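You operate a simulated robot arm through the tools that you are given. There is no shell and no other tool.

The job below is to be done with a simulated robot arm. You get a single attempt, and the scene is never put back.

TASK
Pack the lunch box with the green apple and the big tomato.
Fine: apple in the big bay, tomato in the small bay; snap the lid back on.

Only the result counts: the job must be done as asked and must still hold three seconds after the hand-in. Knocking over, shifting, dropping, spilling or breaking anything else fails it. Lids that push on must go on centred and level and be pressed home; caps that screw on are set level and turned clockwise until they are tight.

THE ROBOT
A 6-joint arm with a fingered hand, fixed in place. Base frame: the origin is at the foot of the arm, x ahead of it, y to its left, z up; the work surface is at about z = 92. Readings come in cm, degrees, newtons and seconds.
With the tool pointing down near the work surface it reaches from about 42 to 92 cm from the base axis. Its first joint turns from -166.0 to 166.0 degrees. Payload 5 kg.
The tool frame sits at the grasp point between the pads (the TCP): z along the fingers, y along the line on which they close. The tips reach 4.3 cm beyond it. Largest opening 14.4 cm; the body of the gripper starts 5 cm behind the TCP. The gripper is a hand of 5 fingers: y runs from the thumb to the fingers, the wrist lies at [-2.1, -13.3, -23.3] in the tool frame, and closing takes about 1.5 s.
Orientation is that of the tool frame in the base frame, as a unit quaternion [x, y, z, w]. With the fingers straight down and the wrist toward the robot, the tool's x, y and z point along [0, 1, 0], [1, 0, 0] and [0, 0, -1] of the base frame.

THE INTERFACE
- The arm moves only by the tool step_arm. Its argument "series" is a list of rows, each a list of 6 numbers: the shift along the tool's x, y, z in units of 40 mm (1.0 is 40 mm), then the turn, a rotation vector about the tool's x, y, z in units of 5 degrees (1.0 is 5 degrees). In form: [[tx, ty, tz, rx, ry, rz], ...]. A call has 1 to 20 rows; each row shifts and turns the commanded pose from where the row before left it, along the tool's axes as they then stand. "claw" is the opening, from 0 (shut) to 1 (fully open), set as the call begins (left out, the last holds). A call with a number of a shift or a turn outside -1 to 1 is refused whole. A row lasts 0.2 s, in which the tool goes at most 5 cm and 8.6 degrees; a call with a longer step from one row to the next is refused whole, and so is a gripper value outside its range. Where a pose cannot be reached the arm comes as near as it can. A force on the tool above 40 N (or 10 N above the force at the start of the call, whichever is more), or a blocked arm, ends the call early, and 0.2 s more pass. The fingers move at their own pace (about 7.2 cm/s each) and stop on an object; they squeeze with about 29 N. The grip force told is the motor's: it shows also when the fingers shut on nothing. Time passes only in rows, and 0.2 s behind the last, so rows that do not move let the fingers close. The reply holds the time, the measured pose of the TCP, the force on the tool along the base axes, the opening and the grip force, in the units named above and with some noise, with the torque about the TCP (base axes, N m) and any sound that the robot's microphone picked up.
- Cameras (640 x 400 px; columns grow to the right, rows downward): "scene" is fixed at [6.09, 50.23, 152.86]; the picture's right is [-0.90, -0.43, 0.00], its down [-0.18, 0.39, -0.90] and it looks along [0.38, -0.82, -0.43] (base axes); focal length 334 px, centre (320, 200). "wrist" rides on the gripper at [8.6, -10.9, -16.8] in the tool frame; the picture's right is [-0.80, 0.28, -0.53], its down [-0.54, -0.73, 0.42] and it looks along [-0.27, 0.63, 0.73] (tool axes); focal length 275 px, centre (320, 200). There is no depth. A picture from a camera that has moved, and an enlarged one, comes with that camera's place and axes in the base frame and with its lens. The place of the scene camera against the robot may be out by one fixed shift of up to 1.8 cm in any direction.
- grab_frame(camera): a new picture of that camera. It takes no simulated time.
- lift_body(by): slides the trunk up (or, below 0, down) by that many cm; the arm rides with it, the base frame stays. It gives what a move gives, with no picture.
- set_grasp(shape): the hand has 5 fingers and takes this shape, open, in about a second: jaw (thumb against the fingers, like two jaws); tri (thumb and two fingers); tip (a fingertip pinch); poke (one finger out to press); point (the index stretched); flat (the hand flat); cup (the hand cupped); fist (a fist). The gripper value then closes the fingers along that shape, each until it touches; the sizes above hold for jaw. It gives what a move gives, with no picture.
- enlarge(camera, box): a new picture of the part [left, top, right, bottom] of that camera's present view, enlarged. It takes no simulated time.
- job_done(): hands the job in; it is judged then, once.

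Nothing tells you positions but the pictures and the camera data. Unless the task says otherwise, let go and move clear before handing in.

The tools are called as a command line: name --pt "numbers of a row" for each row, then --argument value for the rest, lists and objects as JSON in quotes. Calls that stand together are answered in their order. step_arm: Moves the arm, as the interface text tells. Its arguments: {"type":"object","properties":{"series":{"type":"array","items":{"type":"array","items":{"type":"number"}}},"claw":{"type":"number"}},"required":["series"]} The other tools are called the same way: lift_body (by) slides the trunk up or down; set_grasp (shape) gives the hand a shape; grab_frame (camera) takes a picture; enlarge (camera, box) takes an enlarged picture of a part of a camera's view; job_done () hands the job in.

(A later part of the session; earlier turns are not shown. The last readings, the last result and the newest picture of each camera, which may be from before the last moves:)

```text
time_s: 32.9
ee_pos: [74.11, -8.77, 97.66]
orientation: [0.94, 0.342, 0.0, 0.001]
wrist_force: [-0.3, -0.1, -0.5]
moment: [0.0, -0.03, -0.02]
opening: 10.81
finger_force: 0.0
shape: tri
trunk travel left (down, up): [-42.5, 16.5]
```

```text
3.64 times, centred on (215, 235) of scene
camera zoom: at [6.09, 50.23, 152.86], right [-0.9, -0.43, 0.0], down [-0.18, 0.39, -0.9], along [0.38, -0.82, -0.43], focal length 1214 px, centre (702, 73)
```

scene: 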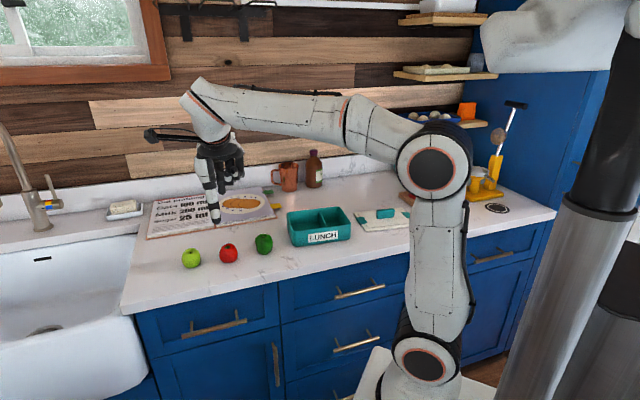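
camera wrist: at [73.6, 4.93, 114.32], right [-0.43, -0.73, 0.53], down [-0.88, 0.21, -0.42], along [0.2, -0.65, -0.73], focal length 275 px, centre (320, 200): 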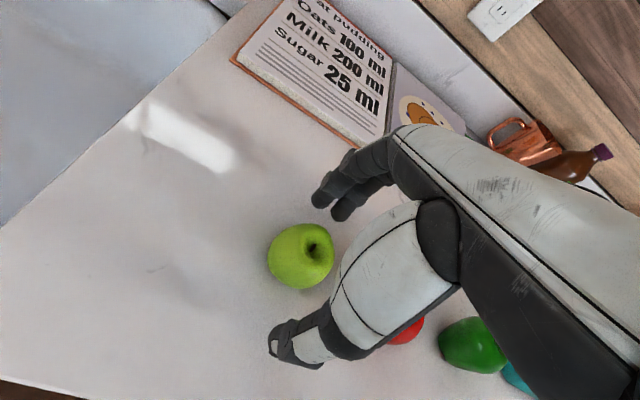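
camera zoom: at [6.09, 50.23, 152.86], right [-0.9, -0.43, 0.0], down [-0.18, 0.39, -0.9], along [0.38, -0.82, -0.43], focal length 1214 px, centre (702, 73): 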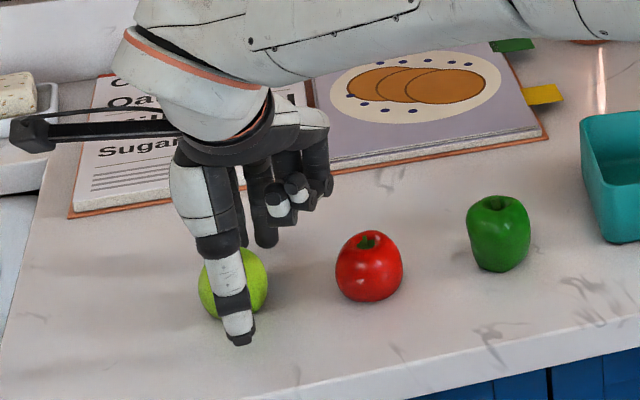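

The apple sits between the thumb and two fingers, well centred. A little lower, then close.

step_arm --pt "0 0 0.08 0 0 0" --pt "0 0 0 0 0 0" --claw 0.6

step_arm --pt "0 0 0 0 0 0" --pt "0 0 0 0 0 0" --pt "0 0 0 0 0 0" --pt "0 0 0 0 0 0" --pt "0 0 0 0 0 0" --pt "0 0 0 0 0 0" --pt "0 0 0 0 0 0" --pt "0 0 0 0 0 0" --claw 0

grab_frame --camera "wrist"

enlarge --camera "scene" --box '[140, 180, 290, 290]'

```text
time_s: 33.5
ee_pos: [74.04, -8.75, 97.17]
orientation: [0.94, 0.342, 0.0, 0.0]
wrist_force: [0.4, 0.2, -0.4]
moment: [-0.03, 0.01, -0.01]
opening: 8.69
finger_force: 0.1
shape: tri
trunk travel left (down, up): [-42.5, 16.5]
```

```text
time_s: 35.3
ee_pos: [74.02, -8.82, 97.3]
orientation: [0.94, 0.342, 0.0, 0.0]
wrist_force: [-0.4, -0.6, 0.6]
moment: [-0.03, 0.0, -0.02]
opening: 3.9
finger_force: 29.1
shape: tri
trunk travel left (down, up): [-42.5, 16.5]
```

```text
taken
camera wrist: at [73.6, 4.96, 114.03], right [-0.43, -0.73, 0.53], down [-0.88, 0.21, -0.42], along [0.2, -0.65, -0.73], focal length 275 px, centre (320, 200)
```

wrist: 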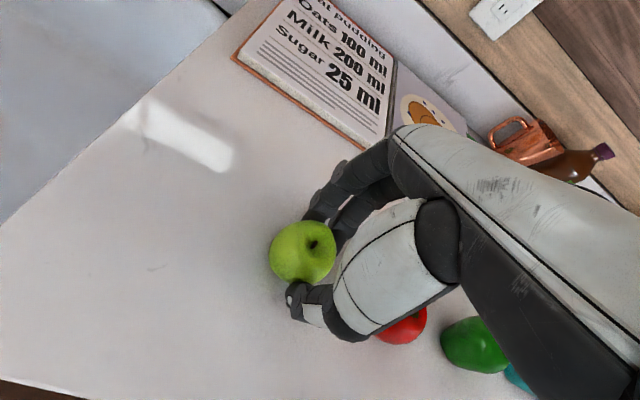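

```text
3.64 times, centred on (215, 235) of scene
camera zoom: at [6.09, 50.23, 152.86], right [-0.9, -0.43, 0.0], down [-0.18, 0.39, -0.9], along [0.38, -0.82, -0.43], focal length 1214 px, centre (702, 73)
```

zoom: 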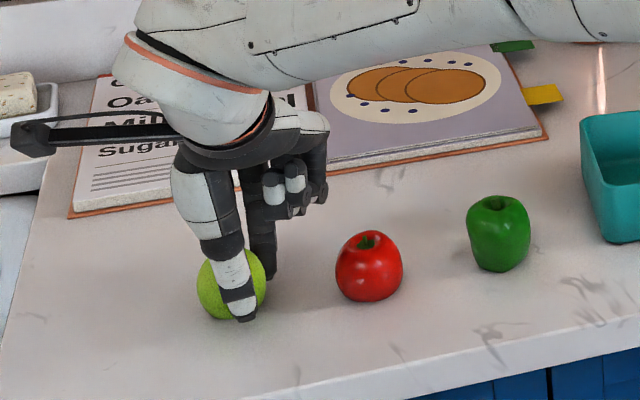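

The grip holds at 29 N with the apple slightly off to one side of the fingers. I'll test with a tiny lift before trusting it.

step_arm --pt "0 0 -0.06 0 0 0" --pt "0 0 -0.1 0 0 0" --pt "0 0 0 0 0 0" --claw 0

grab_frame --camera "wrist"

enlarge --camera "scene" --box '[160, 200, 260, 280]'

```text
time_s: 36.1
ee_pos: [74.26, -8.79, 98.03]
orientation: [0.94, 0.342, 0.0, 0.0]
wrist_force: [0.3, 1.0, -0.1]
moment: [-0.03, 0.01, 0.04]
opening: 3.9
finger_force: 29.1
shape: tri
trunk travel left (down, up): [-42.5, 16.5]
```

```text
taken
camera wrist: at [73.66, 5.02, 114.7], right [-0.43, -0.73, 0.53], down [-0.88, 0.21, -0.42], along [0.2, -0.65, -0.73], focal length 275 px, centre (320, 200)
```

wrist: 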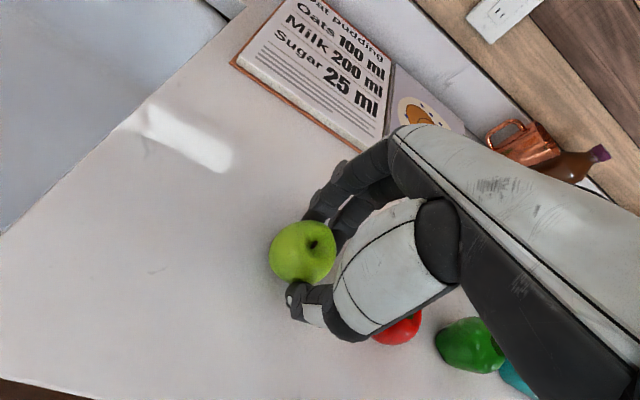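

```text
5.00 times, centred on (210, 240) of scene
camera zoom: at [6.09, 50.23, 152.86], right [-0.9, -0.43, 0.0], down [-0.18, 0.39, -0.9], along [0.38, -0.82, -0.43], focal length 1669 px, centre (870, 0)
```

zoom: 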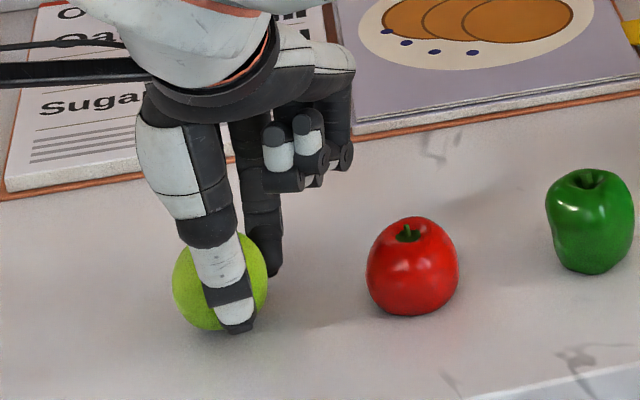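

The apple rises with the hand. I'll lift it well clear and carry it over to the big bay, passing high above the tomato and pepper.

step_arm --pt "0 0 -0.3 0 0 0" --pt "0 0 -0.6 0 0 0" --pt "0 0 -0.8 0 0 0" --pt "0 0 -0.8 0 0 0" --pt "0 0 -0.8 0 0 0" --pt "0 0 -0.4 0 0 0" --pt "0 0 0 0 0 0" --claw 0

step_arm --pt "-0.2 0 0 0 0 0" --pt "-0.4 0.1 0 0 0 0" --pt "-0.7 0.15 0 0 0 0" --pt "-0.8 0.2 0 0 0 0" --pt "-0.8 0.2 0 0 0 0" --pt "-0.8 0.2 0 0 0 0" --pt "-0.8 0.2 0 0 0 0" --pt "-0.8 0.2 0 0 0 0" --pt "-0.8 0.2 0 0 0 0" --pt "-0.8 0.2 0 0 0 0" --pt "-0.8 0.2 0 0 0 0" --pt "-0.8 0.12 0 0 0 0" --pt "-0.6 0 0 0 0 0" --pt "-0.37 0 0 0 0 0" --pt "0 0 0 0 0 0" --pt "0 0 0 0 0 0" --claw 0

grab_frame --camera "wrist"

grab_frame --camera "scene"

```text
time_s: 37.7
ee_pos: [74.14, -8.68, 112.72]
orientation: [0.94, 0.342, 0.0, 0.0]
wrist_force: [0.2, -0.2, -1.1]
moment: [0.01, -0.02, -0.01]
opening: 3.91
finger_force: 29.2
shape: tri
trunk travel left (down, up): [-42.5, 16.5]
```

```text
time_s: 41.1
ee_pos: [50.16, -39.03, 112.67]
orientation: [0.94, 0.342, 0.0, 0.0]
wrist_force: [0.5, -0.3, -1.6]
moment: [0.0, 0.01, 0.02]
opening: 3.9
finger_force: 29.1
shape: tri
trunk travel left (down, up): [-42.5, 16.5]
```

```text
taken
camera wrist: at [49.66, -25.23, 129.38], right [-0.43, -0.73, 0.53], down [-0.88, 0.21, -0.42], along [0.2, -0.65, -0.73], focal length 275 px, centre (320, 200)
```

wrist: 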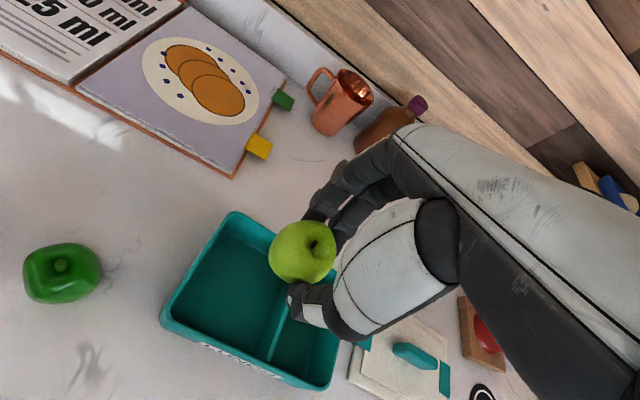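

```text
taken
```

scene: 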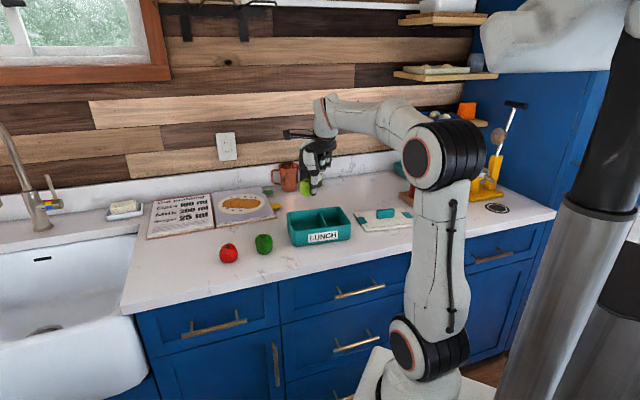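

The apple hangs above the middle of the big bay. I'll lower to rim height and check clearance before going in.

step_arm --pt "0 0 0.4 0 0 0" --pt "0 0 0.7 0 0 0" --pt "0 0 0.7 0 0 0" --pt "0 0 0.5 0 0 0" --pt "0 0 0.3 0 0 0" --pt "0 0 0 0 0 0" --claw 0

grab_frame --camera "wrist"

enlarge --camera "scene" --box '[270, 170, 370, 250]'

```text
time_s: 42.5
ee_pos: [50.27, -39.29, 102.22]
orientation: [0.939, 0.343, -0.001, -0.001]
wrist_force: [0.0, -0.2, -1.3]
moment: [-0.02, 0.0, -0.03]
opening: 3.9
finger_force: 28.5
shape: tri
trunk travel left (down, up): [-42.5, 16.5]
```

```text
taken
camera wrist: at [49.76, -25.48, 118.88], right [-0.43, -0.73, 0.53], down [-0.88, 0.21, -0.42], along [0.2, -0.65, -0.73], focal length 275 px, centre (320, 200)
```

wrist: 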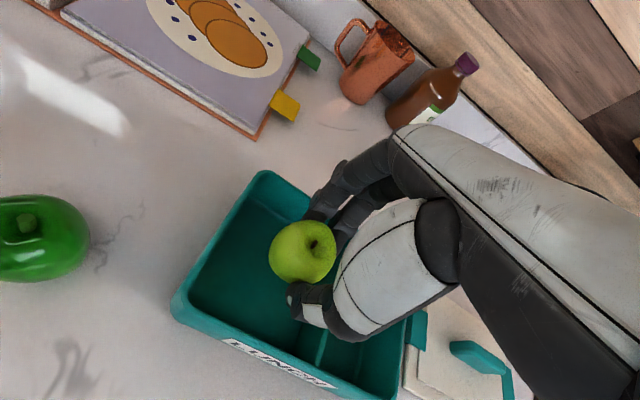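

```text
5.00 times, centred on (320, 210) of scene
camera zoom: at [6.09, 50.23, 152.86], right [-0.9, -0.43, 0.0], down [-0.18, 0.39, -0.9], along [0.38, -0.82, -0.43], focal length 1669 px, centre (320, 150)
```

zoom: 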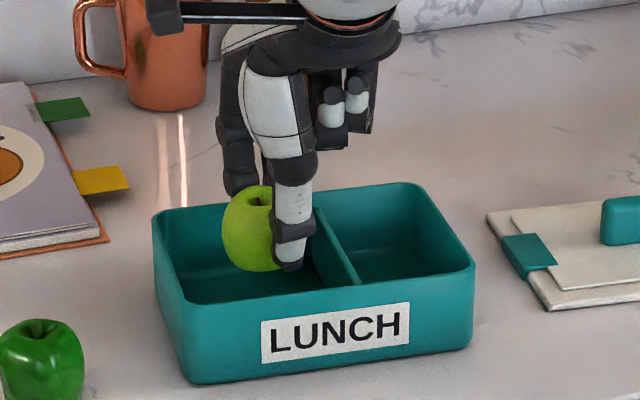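

The apple is entering the big bay with room all around. Continuing down in small steps.

step_arm --pt "0 0 0.25 0 0 0" --pt "0 0 0.25 0 0 0" --pt "0 0 0.2 0 0 0" --pt "0 0 0.15 0 0 0" --pt "0 0 0 0 0 0" --claw 0

grab_frame --camera "wrist"

enlarge --camera "scene" --box '[270, 170, 370, 250]'

```text
time_s: 43.7
ee_pos: [50.26, -39.01, 98.85]
orientation: [0.939, 0.343, 0.0, 0.0]
wrist_force: [0.2, 0.0, -0.8]
moment: [0.03, 0.04, -0.03]
opening: 3.89
finger_force: 28.5
shape: tri
trunk travel left (down, up): [-42.5, 16.5]
```

```text
taken
camera wrist: at [49.8, -25.31, 115.62], right [-0.43, -0.73, 0.53], down [-0.88, 0.21, -0.42], along [0.2, -0.65, -0.73], focal length 275 px, centre (320, 200)
```

wrist: 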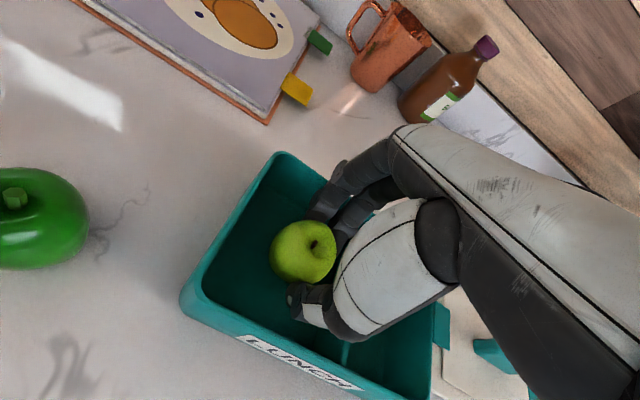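

```text
5.00 times, centred on (320, 210) of scene
camera zoom: at [6.09, 50.23, 152.86], right [-0.9, -0.43, 0.0], down [-0.18, 0.39, -0.9], along [0.38, -0.82, -0.43], focal length 1669 px, centre (320, 150)
```

zoom: 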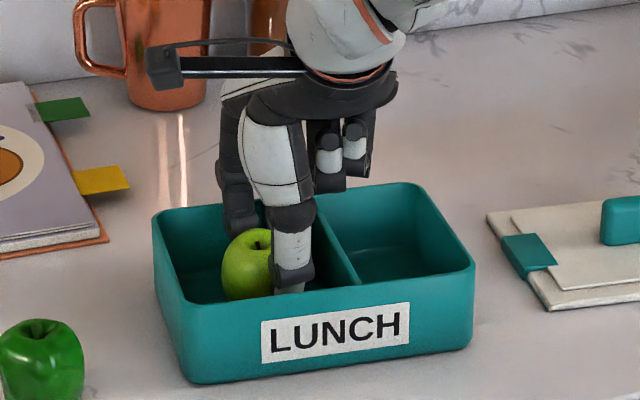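

step_arm --pt "0 0 0.08 0 0 0" --pt "0 0 0.06 0 0 0" --pt "0 0 0 0 0 0" --claw 0

step_arm --pt "0 0 0.05 0 0 0" --pt "0 0 0 0 0 0" --claw 0

```text
time_s: 44.5
ee_pos: [50.29, -39.08, 98.41]
orientation: [0.94, 0.342, 0.0, 0.0]
wrist_force: [-0.8, 2.4, 1.7]
moment: [-0.14, -0.08, 0.01]
opening: 3.87
finger_force: 29.1
shape: tri
trunk travel left (down, up): [-42.5, 16.5]
```

```text
time_s: 45.1
ee_pos: [50.23, -39.13, 98.29]
orientation: [0.94, 0.342, 0.0, 0.001]
wrist_force: [-0.8, 2.1, 2.2]
moment: [-0.17, -0.07, -0.05]
opening: 3.89
finger_force: 29.2
shape: tri
trunk travel left (down, up): [-42.5, 16.5]
```

A light contact is felt. Let me look at what is touching before releasing.

enlarge --camera "wrist" --box '[170, 130, 450, 330]'

enlarge --camera "scene" --box '[285, 180, 355, 240]'

```text
2.00 times, centred on (310, 230) of wrist
camera zoom: at [49.79, -25.32, 114.9], right [-0.43, -0.73, 0.53], down [-0.88, 0.21, -0.42], along [0.2, -0.65, -0.73], focal length 551 px, centre (340, 140)
```

zoom: 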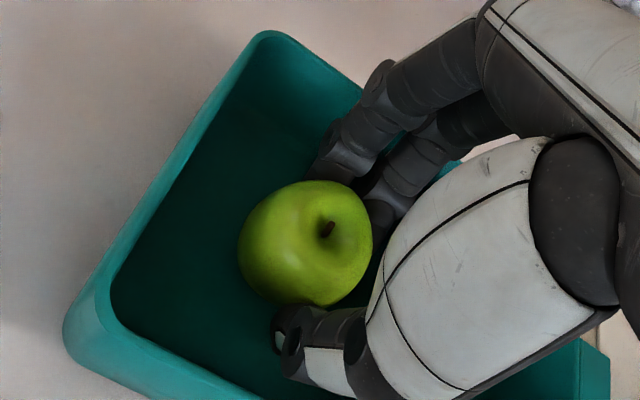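

```text
6.67 times, centred on (320, 210) of scene
camera zoom: at [6.09, 50.23, 152.86], right [-0.9, -0.43, 0.0], down [-0.18, 0.39, -0.9], along [0.38, -0.82, -0.43], focal length 2225 px, centre (320, 133)
```

zoom: 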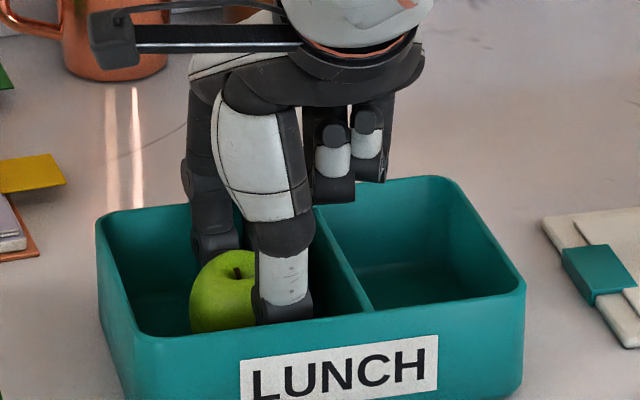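

It looks like the far finger's knuckle is brushing the back wall, while the thumb still has room at the front. I'll shift a little toward the front and check the force again.

step_arm --pt "0 -0.1 -0.03 0 0 0" --pt "0 -0.08 0 0 0 0" --pt "0 0 0 0 0 0" --claw 0

step_arm --pt "0 0 0.06 0 0 0" --pt "0 0 0 0 0 0" --claw 0

enlarge --camera "wrist" --box '[170, 130, 450, 330]'

```text
time_s: 45.9
ee_pos: [49.84, -38.7, 98.31]
orientation: [0.94, 0.342, 0.0, -0.001]
wrist_force: [0.4, 0.1, -0.6]
moment: [0.0, 0.05, 0.03]
opening: 3.9
finger_force: 29.4
shape: tri
trunk travel left (down, up): [-42.5, 16.5]
```

```text
time_s: 46.5
ee_pos: [49.74, -38.6, 97.95]
orientation: [0.939, 0.343, 0.001, 0.0]
wrist_force: [0.4, 0.3, -0.1]
moment: [0.0, 0.01, -0.01]
opening: 3.88
finger_force: 29.1
shape: tri
trunk travel left (down, up): [-42.5, 16.5]
```

```text
2.00 times, centred on (310, 230) of wrist
camera zoom: at [49.26, -24.84, 114.73], right [-0.43, -0.73, 0.53], down [-0.88, 0.21, -0.42], along [0.2, -0.65, -0.73], focal length 551 px, centre (340, 140)
```

zoom: 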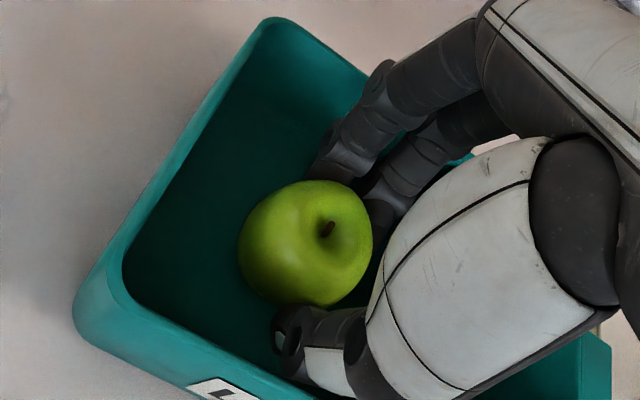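

The side contact is gone. I'll ease down a touch more until the apple rests on the floor of the bay.

step_arm --pt "0 0 0.05 0 0 0" --pt "0 0 0 0 0 0" --claw 0

step_arm --pt "0 0 0.04 0 0 0" --pt "0 0 0 0 0 0" --claw 0

```text
time_s: 47.1
ee_pos: [49.69, -38.74, 97.79]
orientation: [0.94, 0.342, 0.0, 0.0]
wrist_force: [0.8, 0.3, 1.9]
moment: [-0.03, -0.01, -0.03]
opening: 3.88
finger_force: 29.2
shape: tri
trunk travel left (down, up): [-42.5, 16.5]
```

```text
time_s: 47.7
ee_pos: [49.7, -38.7, 97.7]
orientation: [0.94, 0.342, 0.001, 0.0]
wrist_force: [-2.2, -0.2, 7.0]
moment: [0.05, 0.0, 0.01]
opening: 3.9
finger_force: 28.8
shape: tri
trunk travel left (down, up): [-42.5, 16.5]
```

The apple is on the bay floor (7 N upward). I'll relieve that slightly and open the fingers a limited amount.

step_arm --pt "0 0 -0.03 0 0 0" --pt "0 0 0 0 0 0" --pt "0 0 0 0 0 0" --pt "0 0 0 0 0 0" --claw 0.38

enlarge --camera "wrist" --box '[170, 130, 450, 330]'

enlarge --camera "scene" --box '[270, 170, 370, 250]'

```text
time_s: 48.7
ee_pos: [49.82, -38.69, 97.82]
orientation: [0.94, 0.342, 0.0, 0.0]
wrist_force: [-0.8, 1.0, 2.2]
moment: [-0.1, -0.06, 0.02]
opening: 4.79
finger_force: 0.0
shape: tri
trunk travel left (down, up): [-42.5, 16.5]
```

```text
2.00 times, centred on (310, 230) of wrist
camera zoom: at [49.29, -24.83, 114.52], right [-0.43, -0.73, 0.53], down [-0.88, 0.21, -0.42], along [0.2, -0.65, -0.73], focal length 551 px, centre (340, 140)
```

zoom: 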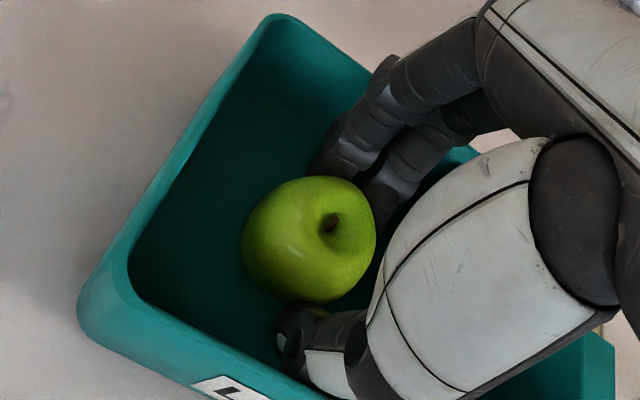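

```text
5.00 times, centred on (320, 210) of scene
camera zoom: at [6.09, 50.23, 152.86], right [-0.9, -0.43, 0.0], down [-0.18, 0.39, -0.9], along [0.38, -0.82, -0.43], focal length 1669 px, centre (320, 150)
```

zoom: 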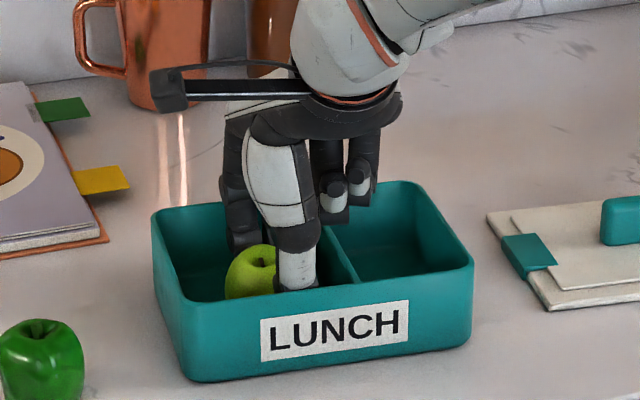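

The fingers opened partway; the far finger is lightly against the back wall again. I'll shift forward a few millimetres to take off that pressure, then open a bit more.

step_arm --pt "0 -0.08 -0.05 0 0 0" --pt "0 0 0 0 0 0" --pt "0 0 0 0 0 0" --claw 0.38

enlarge --camera "wrist" --box '[170, 130, 450, 330]'

enlarge --camera "scene" --box '[270, 170, 370, 250]'

```text
time_s: 49.5
ee_pos: [49.48, -38.28, 97.92]
orientation: [0.94, 0.342, 0.0, 0.0]
wrist_force: [-0.1, 0.5, -0.7]
moment: [-0.13, -0.11, 0.01]
opening: 4.83
finger_force: 0.1
shape: tri
trunk travel left (down, up): [-42.5, 16.5]
```

```text
2.00 times, centred on (310, 230) of wrist
camera zoom: at [49.08, -24.57, 114.68], right [-0.43, -0.73, 0.53], down [-0.88, 0.21, -0.42], along [0.2, -0.65, -0.73], focal length 551 px, centre (340, 140)
```

zoom: 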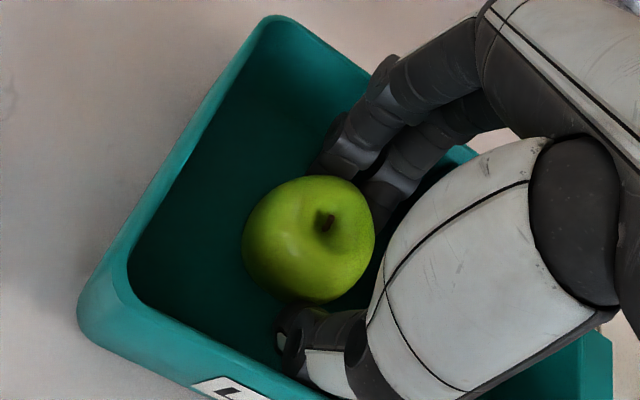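

```text
5.00 times, centred on (320, 210) of scene
camera zoom: at [6.09, 50.23, 152.86], right [-0.9, -0.43, 0.0], down [-0.18, 0.39, -0.9], along [0.38, -0.82, -0.43], focal length 1669 px, centre (320, 150)
```

zoom: 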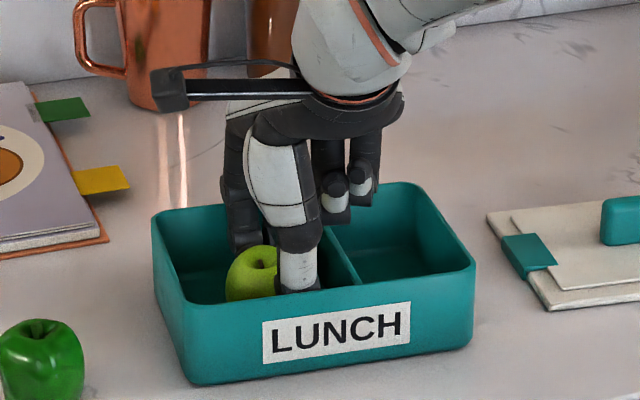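

The box follows the hand slightly, so thumb and fingers are touching both walls at this opening. I'll stop spreading, hold this opening, and rise a few millimetres so the wide knuckles clear the rim.

step_arm --pt "0 0 -0.08 0 0 0" --pt "0 0 0 0 0 0" --claw 0.33

enlarge --camera "wrist" --box '[170, 130, 450, 330]'

enlarge --camera "scene" --box '[270, 170, 370, 250]'

```text
time_s: 50.1
ee_pos: [49.57, -38.38, 98.13]
orientation: [0.94, 0.342, 0.0, 0.0]
wrist_force: [0.4, -1.6, -1.6]
moment: [-0.02, -0.04, -0.01]
opening: 4.59
finger_force: 0.1
shape: tri
trunk travel left (down, up): [-42.5, 16.5]
```

```text
2.00 times, centred on (310, 230) of wrist
camera zoom: at [49.09, -24.58, 114.97], right [-0.43, -0.73, 0.53], down [-0.88, 0.21, -0.42], along [0.2, -0.65, -0.73], focal length 551 px, centre (340, 140)
```

zoom: 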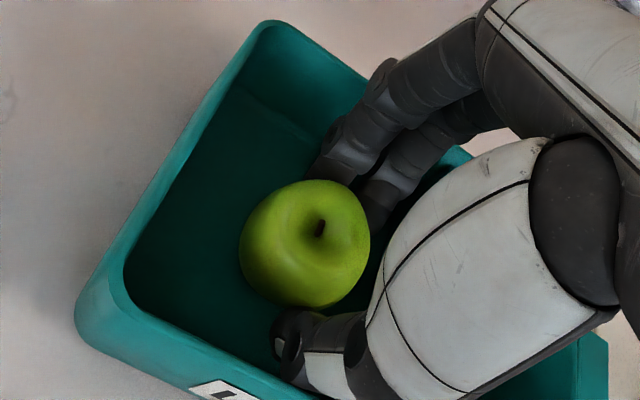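

```text
5.00 times, centred on (320, 210) of scene
camera zoom: at [6.09, 50.23, 152.86], right [-0.9, -0.43, 0.0], down [-0.18, 0.39, -0.9], along [0.38, -0.82, -0.43], focal length 1669 px, centre (320, 150)
```

zoom: 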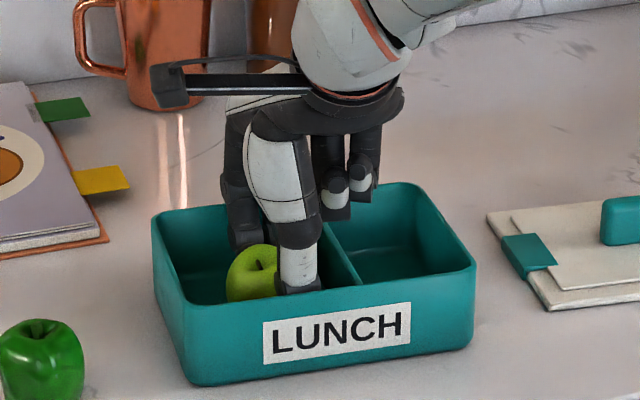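

step_arm --pt "0 0 -0.08 0 0 0" --pt "0 0 0 0 0 0" --pt "0 0 0 0 0 0" --claw 0.37

enlarge --camera "wrist" --box '[170, 130, 450, 330]'

enlarge --camera "scene" --box '[270, 170, 370, 250]'

```text
time_s: 50.9
ee_pos: [49.55, -38.38, 98.46]
orientation: [0.94, 0.342, 0.0, 0.0]
wrist_force: [-0.2, -1.3, -0.6]
moment: [-0.08, -0.04, 0.01]
opening: 5.01
finger_force: 0.1
shape: tri
trunk travel left (down, up): [-42.5, 16.5]
```

```text
2.00 times, centred on (310, 230) of wrist
camera zoom: at [49.09, -24.6, 115.36], right [-0.43, -0.73, 0.53], down [-0.88, 0.21, -0.42], along [0.2, -0.65, -0.73], focal length 551 px, centre (340, 140)
```

zoom: 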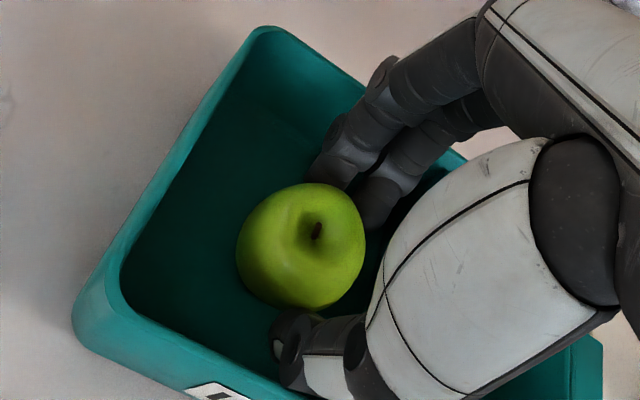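

```text
5.00 times, centred on (320, 210) of scene
camera zoom: at [6.09, 50.23, 152.86], right [-0.9, -0.43, 0.0], down [-0.18, 0.39, -0.9], along [0.38, -0.82, -0.43], focal length 1669 px, centre (320, 150)
```

zoom: 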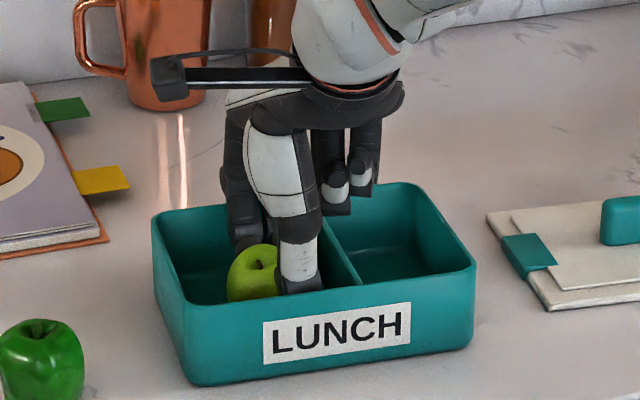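

The apple now stays down on the bay floor while the hand rises. Continuing up gently, opening a little as space allows.

step_arm --pt "0 0 -0.1 0 0 0" --pt "0 0 0 0 0 0" --pt "0 0 0 0 0 0" --claw 0.39

step_arm --pt "0 0 -0.1 0 0 0" --pt "0 0 0 0 0 0" --pt "0 0 0 0 0 0" --claw 0.42

enlarge --camera "wrist" --box '[170, 130, 450, 330]'

enlarge --camera "scene" --box '[270, 170, 370, 250]'

```text
time_s: 51.7
ee_pos: [49.42, -38.34, 99.06]
orientation: [0.94, 0.341, 0.0, 0.001]
wrist_force: [2.2, -1.5, 3.4]
moment: [0.0, 0.02, 0.0]
opening: 5.37
finger_force: 0.0
shape: tri
trunk travel left (down, up): [-42.5, 16.5]
```

```text
time_s: 52.5
ee_pos: [49.5, -38.35, 99.48]
orientation: [0.94, 0.342, 0.0, -0.001]
wrist_force: [0.9, -1.2, 2.1]
moment: [0.07, 0.06, -0.05]
opening: 5.78
finger_force: 0.1
shape: tri
trunk travel left (down, up): [-42.5, 16.5]
```

```text
2.00 times, centred on (310, 230) of wrist
camera zoom: at [49.07, -24.47, 116.09], right [-0.43, -0.73, 0.53], down [-0.88, 0.21, -0.42], along [0.2, -0.65, -0.73], focal length 551 px, centre (340, 140)
```

zoom: 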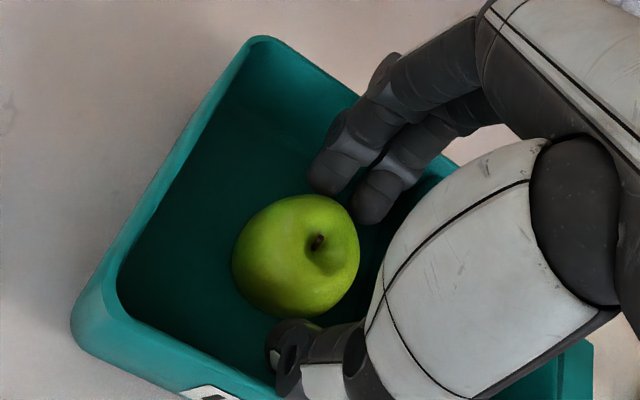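

```text
5.00 times, centred on (320, 210) of scene
camera zoom: at [6.09, 50.23, 152.86], right [-0.9, -0.43, 0.0], down [-0.18, 0.39, -0.9], along [0.38, -0.82, -0.43], focal length 1669 px, centre (320, 150)
```

zoom: 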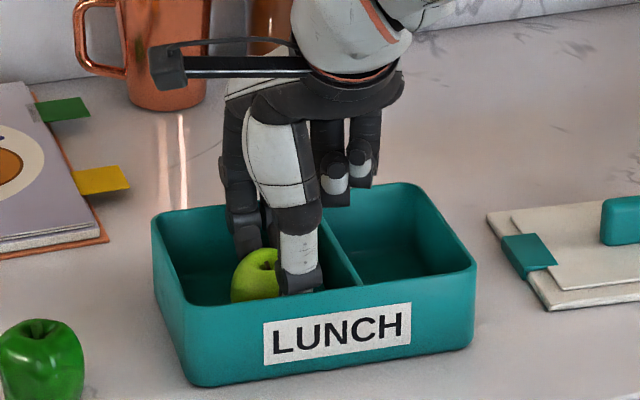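

The apple is free on the bay floor and the fingers have come off it. I'll nudge back off the front wall and lift straight out.

step_arm --pt "0 0.07 -0.05 0 0 0" --pt "0 0 -0.15 0 0 0" --pt "0 0 -0.2 0 0 0" --pt "0 0 0 0 0 0" --claw 0.42

grab_frame --camera "wrist"

enlarge --camera "scene" --box '[270, 170, 370, 250]'

```text
time_s: 53.5
ee_pos: [49.75, -38.53, 100.95]
orientation: [0.94, 0.342, 0.0, -0.001]
wrist_force: [-0.9, 0.1, 0.1]
moment: [-0.02, 0.02, -0.03]
opening: 5.99
finger_force: 0.1
shape: tri
trunk travel left (down, up): [-42.5, 16.5]
```

```text
taken
camera wrist: at [49.29, -24.8, 117.66], right [-0.43, -0.73, 0.53], down [-0.88, 0.21, -0.42], along [0.2, -0.65, -0.73], focal length 275 px, centre (320, 200)
```

wrist: 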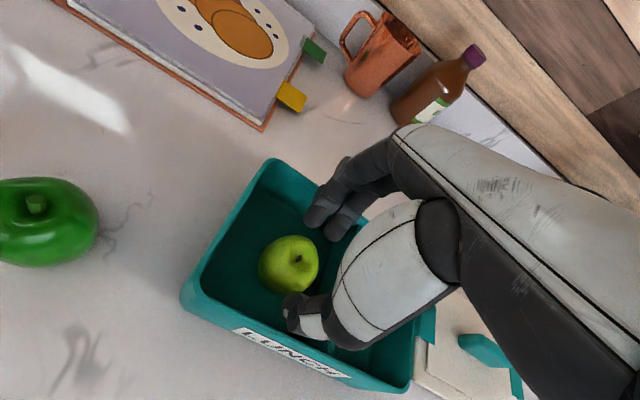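

```text
5.00 times, centred on (320, 210) of scene
camera zoom: at [6.09, 50.23, 152.86], right [-0.9, -0.43, 0.0], down [-0.18, 0.39, -0.9], along [0.38, -0.82, -0.43], focal length 1669 px, centre (320, 150)
```

zoom: 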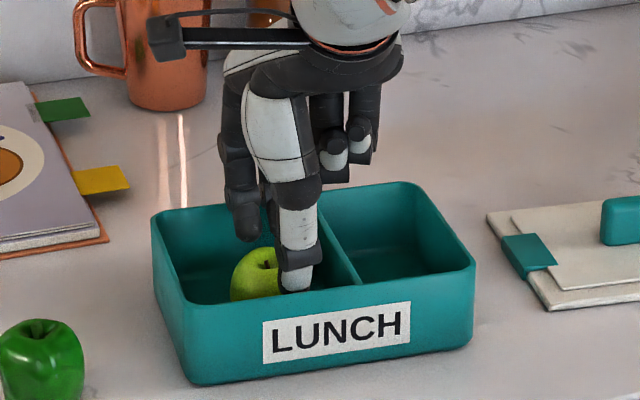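

The apple sits in the big bay and the hand is out. I'll rise, then travel to above the tomato.

step_arm --pt "0 0 -0.4 0 0 0" --pt "0 0 -0.8 0 0 0" --pt "0 0 -1 0 0 0" --pt "0 0 -0.8 0 0 0" --claw 0.42

step_arm --pt "0.5 -0.15 0 0 0 0" --pt "0.9 -0.25 0 0 0 0" --pt "0.9 -0.25 0 0 0 0" --pt "0.9 -0.25 0 0 0 0" --pt "0.9 -0.25 0 0 0 0" --pt "0.9 -0.25 0 0 0 0" --pt "0.9 -0.25 0 0 0 0" --pt "0.6 -0.2 0 0 0 0" --pt "0.28 -0.05 0 0 0 0" --pt "0 0 0.5 0 0 0" --pt "0 0 0.8 0 0 0" --pt "0 0 0.4 0 0 0" --pt "0 0 0 0 0 0" --claw 0.8

grab_frame --camera "wrist"

enlarge --camera "scene" --box '[180, 170, 380, 290]'

```text
time_s: 54.5
ee_pos: [49.63, -38.56, 112.95]
orientation: [0.94, 0.342, 0.0, 0.001]
wrist_force: [0.0, -0.5, -0.2]
moment: [-0.02, -0.03, 0.02]
opening: 5.98
finger_force: 0.1
shape: tri
trunk travel left (down, up): [-42.5, 16.5]
```

```text
time_s: 57.3
ee_pos: [65.56, -15.37, 106.09]
orientation: [0.94, 0.342, 0.0, 0.0]
wrist_force: [-0.9, 0.2, -1.0]
moment: [0.01, 0.03, 0.0]
opening: 11.46
finger_force: 0.0
shape: tri
trunk travel left (down, up): [-42.5, 16.5]
```

```text
taken
camera wrist: at [65.2, -1.64, 122.85], right [-0.43, -0.73, 0.53], down [-0.88, 0.21, -0.42], along [0.2, -0.65, -0.73], focal length 275 px, centre (320, 200)
```

wrist: 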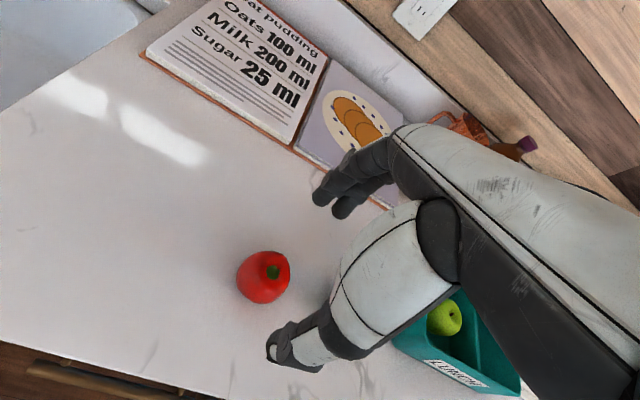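

```text
3.20 times, centred on (280, 230) of scene
camera zoom: at [6.09, 50.23, 152.86], right [-0.9, -0.43, 0.0], down [-0.18, 0.39, -0.9], along [0.38, -0.82, -0.43], focal length 1068 px, centre (448, 104)
```

zoom: 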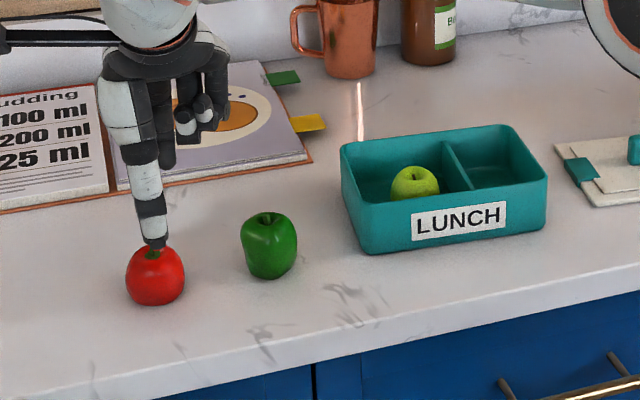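

The tomato is centred under the grasp (offset about 1 cm along the hand's width, as with the apple). I'll descend, gripping a bit higher this time so the knuckles stay above the box rim later.

step_arm --pt "0 0 0.4 0 0 0" --pt "0 0 0.6 0 0 0" --pt "0 0 0.5 0 0 0" --pt "0 0 0.3 0 0 0" --pt "0 0 0.1 0 0 0" --pt "0 0 0 0 0 0" --claw 0.7

grab_frame --camera "wrist"

enlarge --camera "scene" --box '[180, 190, 300, 280]'

```text
time_s: 58.7
ee_pos: [65.63, -15.31, 98.69]
orientation: [0.94, 0.342, 0.0, 0.0]
wrist_force: [0.3, 0.1, -0.3]
moment: [0.01, -0.02, -0.03]
opening: 10.13
finger_force: 0.2
shape: tri
trunk travel left (down, up): [-42.5, 16.5]
```

```text
taken
camera wrist: at [65.18, -1.5, 115.34], right [-0.43, -0.73, 0.53], down [-0.88, 0.21, -0.42], along [0.2, -0.65, -0.73], focal length 275 px, centre (320, 200)
```

wrist: 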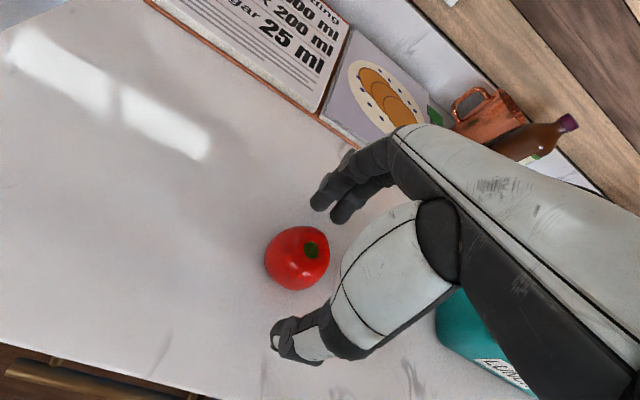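

```text
4.44 times, centred on (240, 235) of scene
camera zoom: at [6.09, 50.23, 152.86], right [-0.9, -0.43, 0.0], down [-0.18, 0.39, -0.9], along [0.38, -0.82, -0.43], focal length 1484 px, centre (676, 44)
```

zoom: 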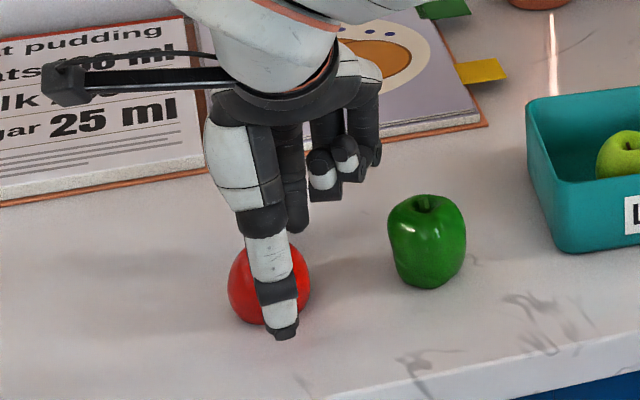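

step_arm --pt "0 0 0.14 0 0 0" --pt "0 0 0 0 0 0" --claw 0.6

step_arm --pt "0 0 0 0 0 0" --pt "0 0 0 0 0 0" --pt "0 0 0 0 0 0" --pt "0 0 0 0 0 0" --pt "0 0 0 0 0 0" --pt "0 0 0 0 0 0" --pt "0 0 0 0 0 0" --pt "0 0 0 0 0 0" --claw 0

grab_frame --camera "wrist"

enlarge --camera "scene" --box '[180, 190, 300, 280]'

```text
time_s: 59.3
ee_pos: [65.69, -15.27, 98.0]
orientation: [0.939, 0.343, 0.0, 0.0]
wrist_force: [-0.4, -0.6, 0.4]
moment: [0.01, 0.0, 0.01]
opening: 8.68
finger_force: 0.1
shape: tri
trunk travel left (down, up): [-42.5, 16.5]
```

```text
time_s: 61.1
ee_pos: [65.71, -15.29, 97.96]
orientation: [0.94, 0.342, 0.0, 0.0]
wrist_force: [-0.5, -0.4, 0.2]
moment: [-0.03, 0.0, 0.0]
opening: 4.33
finger_force: 29.0
shape: tri
trunk travel left (down, up): [-42.5, 16.5]
```

```text
taken
camera wrist: at [65.2, -1.46, 114.71], right [-0.43, -0.73, 0.53], down [-0.88, 0.21, -0.42], along [0.2, -0.65, -0.73], focal length 275 px, centre (320, 200)
```

wrist: 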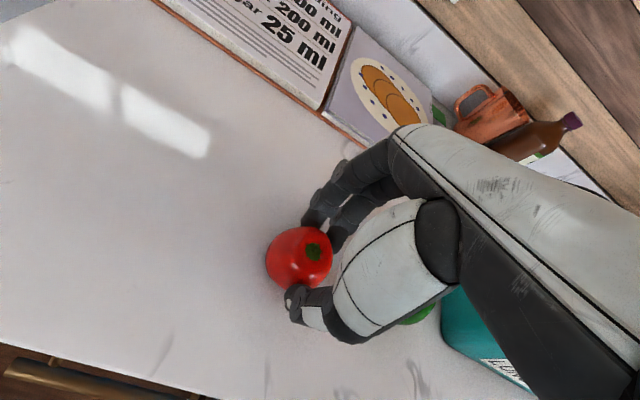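

```text
4.44 times, centred on (240, 235) of scene
camera zoom: at [6.09, 50.23, 152.86], right [-0.9, -0.43, 0.0], down [-0.18, 0.39, -0.9], along [0.38, -0.82, -0.43], focal length 1484 px, centre (676, 44)
```

zoom: 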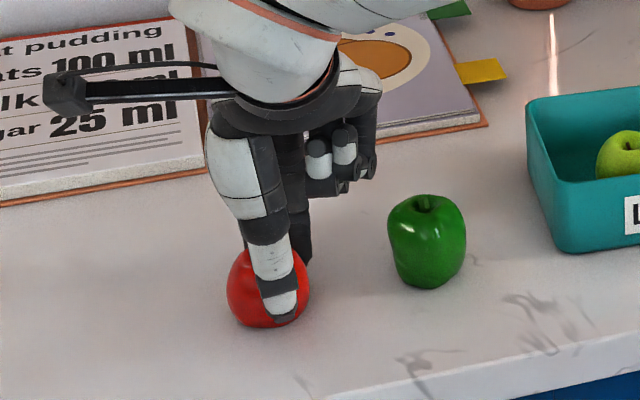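

The tomato is gripped at 29 N. A small test lift first.

step_arm --pt "0 0 -0.06 0 0 0" --pt "0 0 -0.12 0 0 0" --pt "0 0 0 0 0 0" --pt "0 0 0 0 0 0" --claw 0

grab_frame --camera "wrist"

enlarge --camera "scene" --box '[180, 190, 300, 280]'

```text
time_s: 62.1
ee_pos: [65.51, -15.22, 98.8]
orientation: [0.94, 0.342, 0.001, -0.001]
wrist_force: [0.6, 0.5, -1.1]
moment: [0.01, -0.02, -0.01]
opening: 4.31
finger_force: 29.1
shape: tri
trunk travel left (down, up): [-42.5, 16.5]
```

```text
taken
camera wrist: at [65.11, -1.45, 115.48], right [-0.43, -0.73, 0.53], down [-0.88, 0.21, -0.42], along [0.2, -0.65, -0.73], focal length 275 px, centre (320, 200)
```

wrist: 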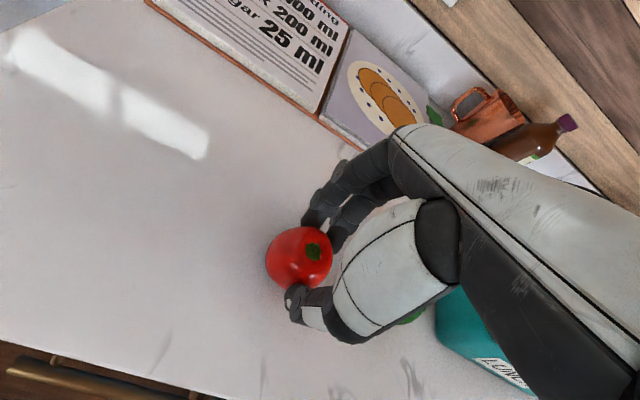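

```text
4.44 times, centred on (240, 235) of scene
camera zoom: at [6.09, 50.23, 152.86], right [-0.9, -0.43, 0.0], down [-0.18, 0.39, -0.9], along [0.38, -0.82, -0.43], focal length 1484 px, centre (676, 44)
```

zoom: 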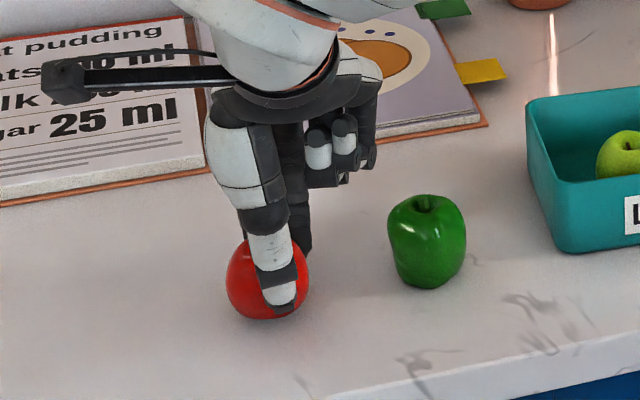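

The tomato is held firmly. I'll lift it clear and carry it to above the small bay.

step_arm --pt "0 0 -0.3 0 0 0" --pt "0 0 -0.6 0 0 0" --pt "0 0 -0.8 0 0 0" --pt "0 0 -0.8 0 0 0" --pt "0 0 -0.8 0 0 0" --pt "0 0 -0.3 0 0 0" --pt "0 0 0 0 0 0" --claw 0

step_arm --pt "-0.2 0 0 0 0 0" --pt "-0.4 0.1 0 0 0 0" --pt "-0.7 0.15 0 0 0 0" --pt "-0.8 0.2 0 0 0 0" --pt "-0.8 0.2 0 0 0 0" --pt "-0.8 0.2 0 0 0 0" --pt "-0.8 0.2 0 0 0 0" --pt "-0.8 0.2 0 0 0 0" --pt "-0.8 0.2 0 0 0 0" --pt "-0.8 0.2 0 0 0 0" --pt "-0.8 0.2 0 0 0 0" --pt "-0.7 0.05 0 0 0 0" --pt "-0.5 0 0 0 0 0" --pt "-0.2 0 0 0 0 0" --pt "0 0 0 0 0 0" --pt "0 0 0 0 0 0" --claw 0

grab_frame --camera "wrist"

enlarge --camera "scene" --box '[270, 150, 390, 250]'

```text
time_s: 63.7
ee_pos: [65.4, -15.22, 113.15]
orientation: [0.94, 0.342, 0.0, -0.001]
wrist_force: [-0.4, -0.5, -0.3]
moment: [-0.01, 0.03, -0.01]
opening: 4.36
finger_force: 29.6
shape: tri
trunk travel left (down, up): [-42.5, 16.5]
```

```text
time_s: 67.1
ee_pos: [42.75, -44.38, 112.99]
orientation: [0.94, 0.342, 0.0, 0.0]
wrist_force: [0.6, 0.8, -1.0]
moment: [-0.02, 0.0, -0.01]
opening: 4.31
finger_force: 29.3
shape: tri
trunk travel left (down, up): [-42.5, 16.5]
```

```text
taken
camera wrist: at [42.21, -30.54, 129.77], right [-0.43, -0.73, 0.53], down [-0.88, 0.21, -0.42], along [0.2, -0.65, -0.73], focal length 275 px, centre (320, 200)
```

wrist: 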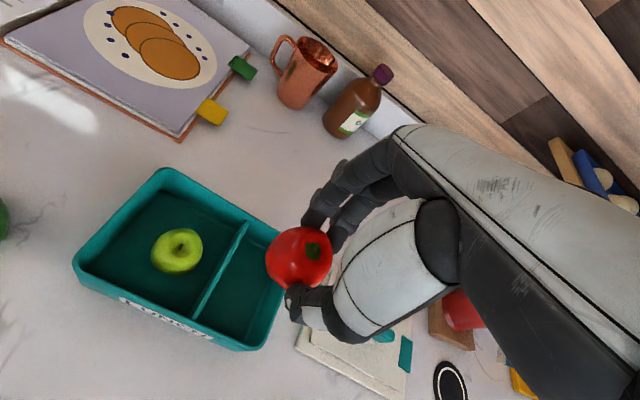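

```text
4.00 times, centred on (330, 200) of scene
camera zoom: at [6.09, 50.23, 152.86], right [-0.9, -0.43, 0.0], down [-0.18, 0.39, -0.9], along [0.38, -0.82, -0.43], focal length 1335 px, centre (280, 200)
```

zoom: 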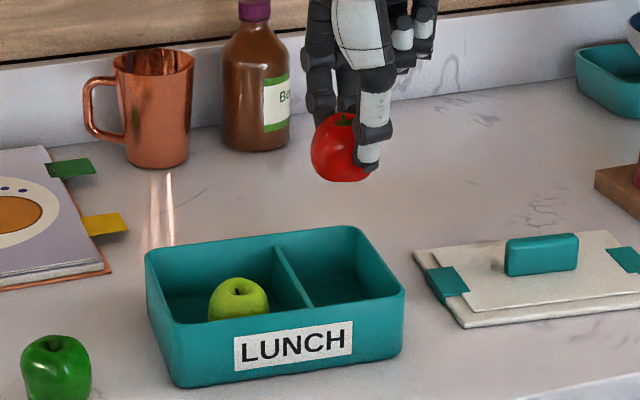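

enlarge --camera "wrist" --box '[60, 150, 320, 360]'

```text
1.90 times, centred on (190, 255) of wrist
camera zoom: at [42.21, -30.54, 129.77], right [-0.43, -0.73, 0.53], down [-0.88, 0.21, -0.42], along [0.2, -0.65, -0.73], focal length 524 px, centre (568, 95)
```

zoom: 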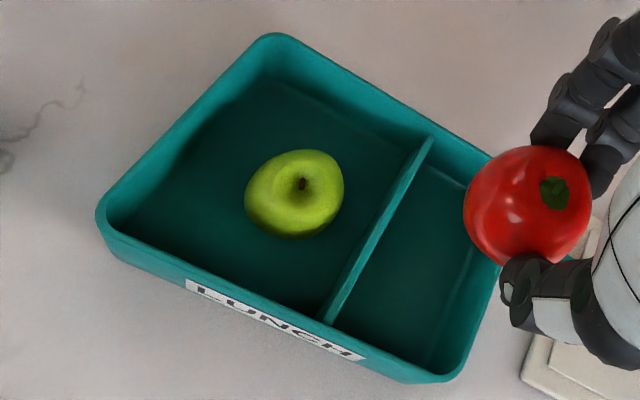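

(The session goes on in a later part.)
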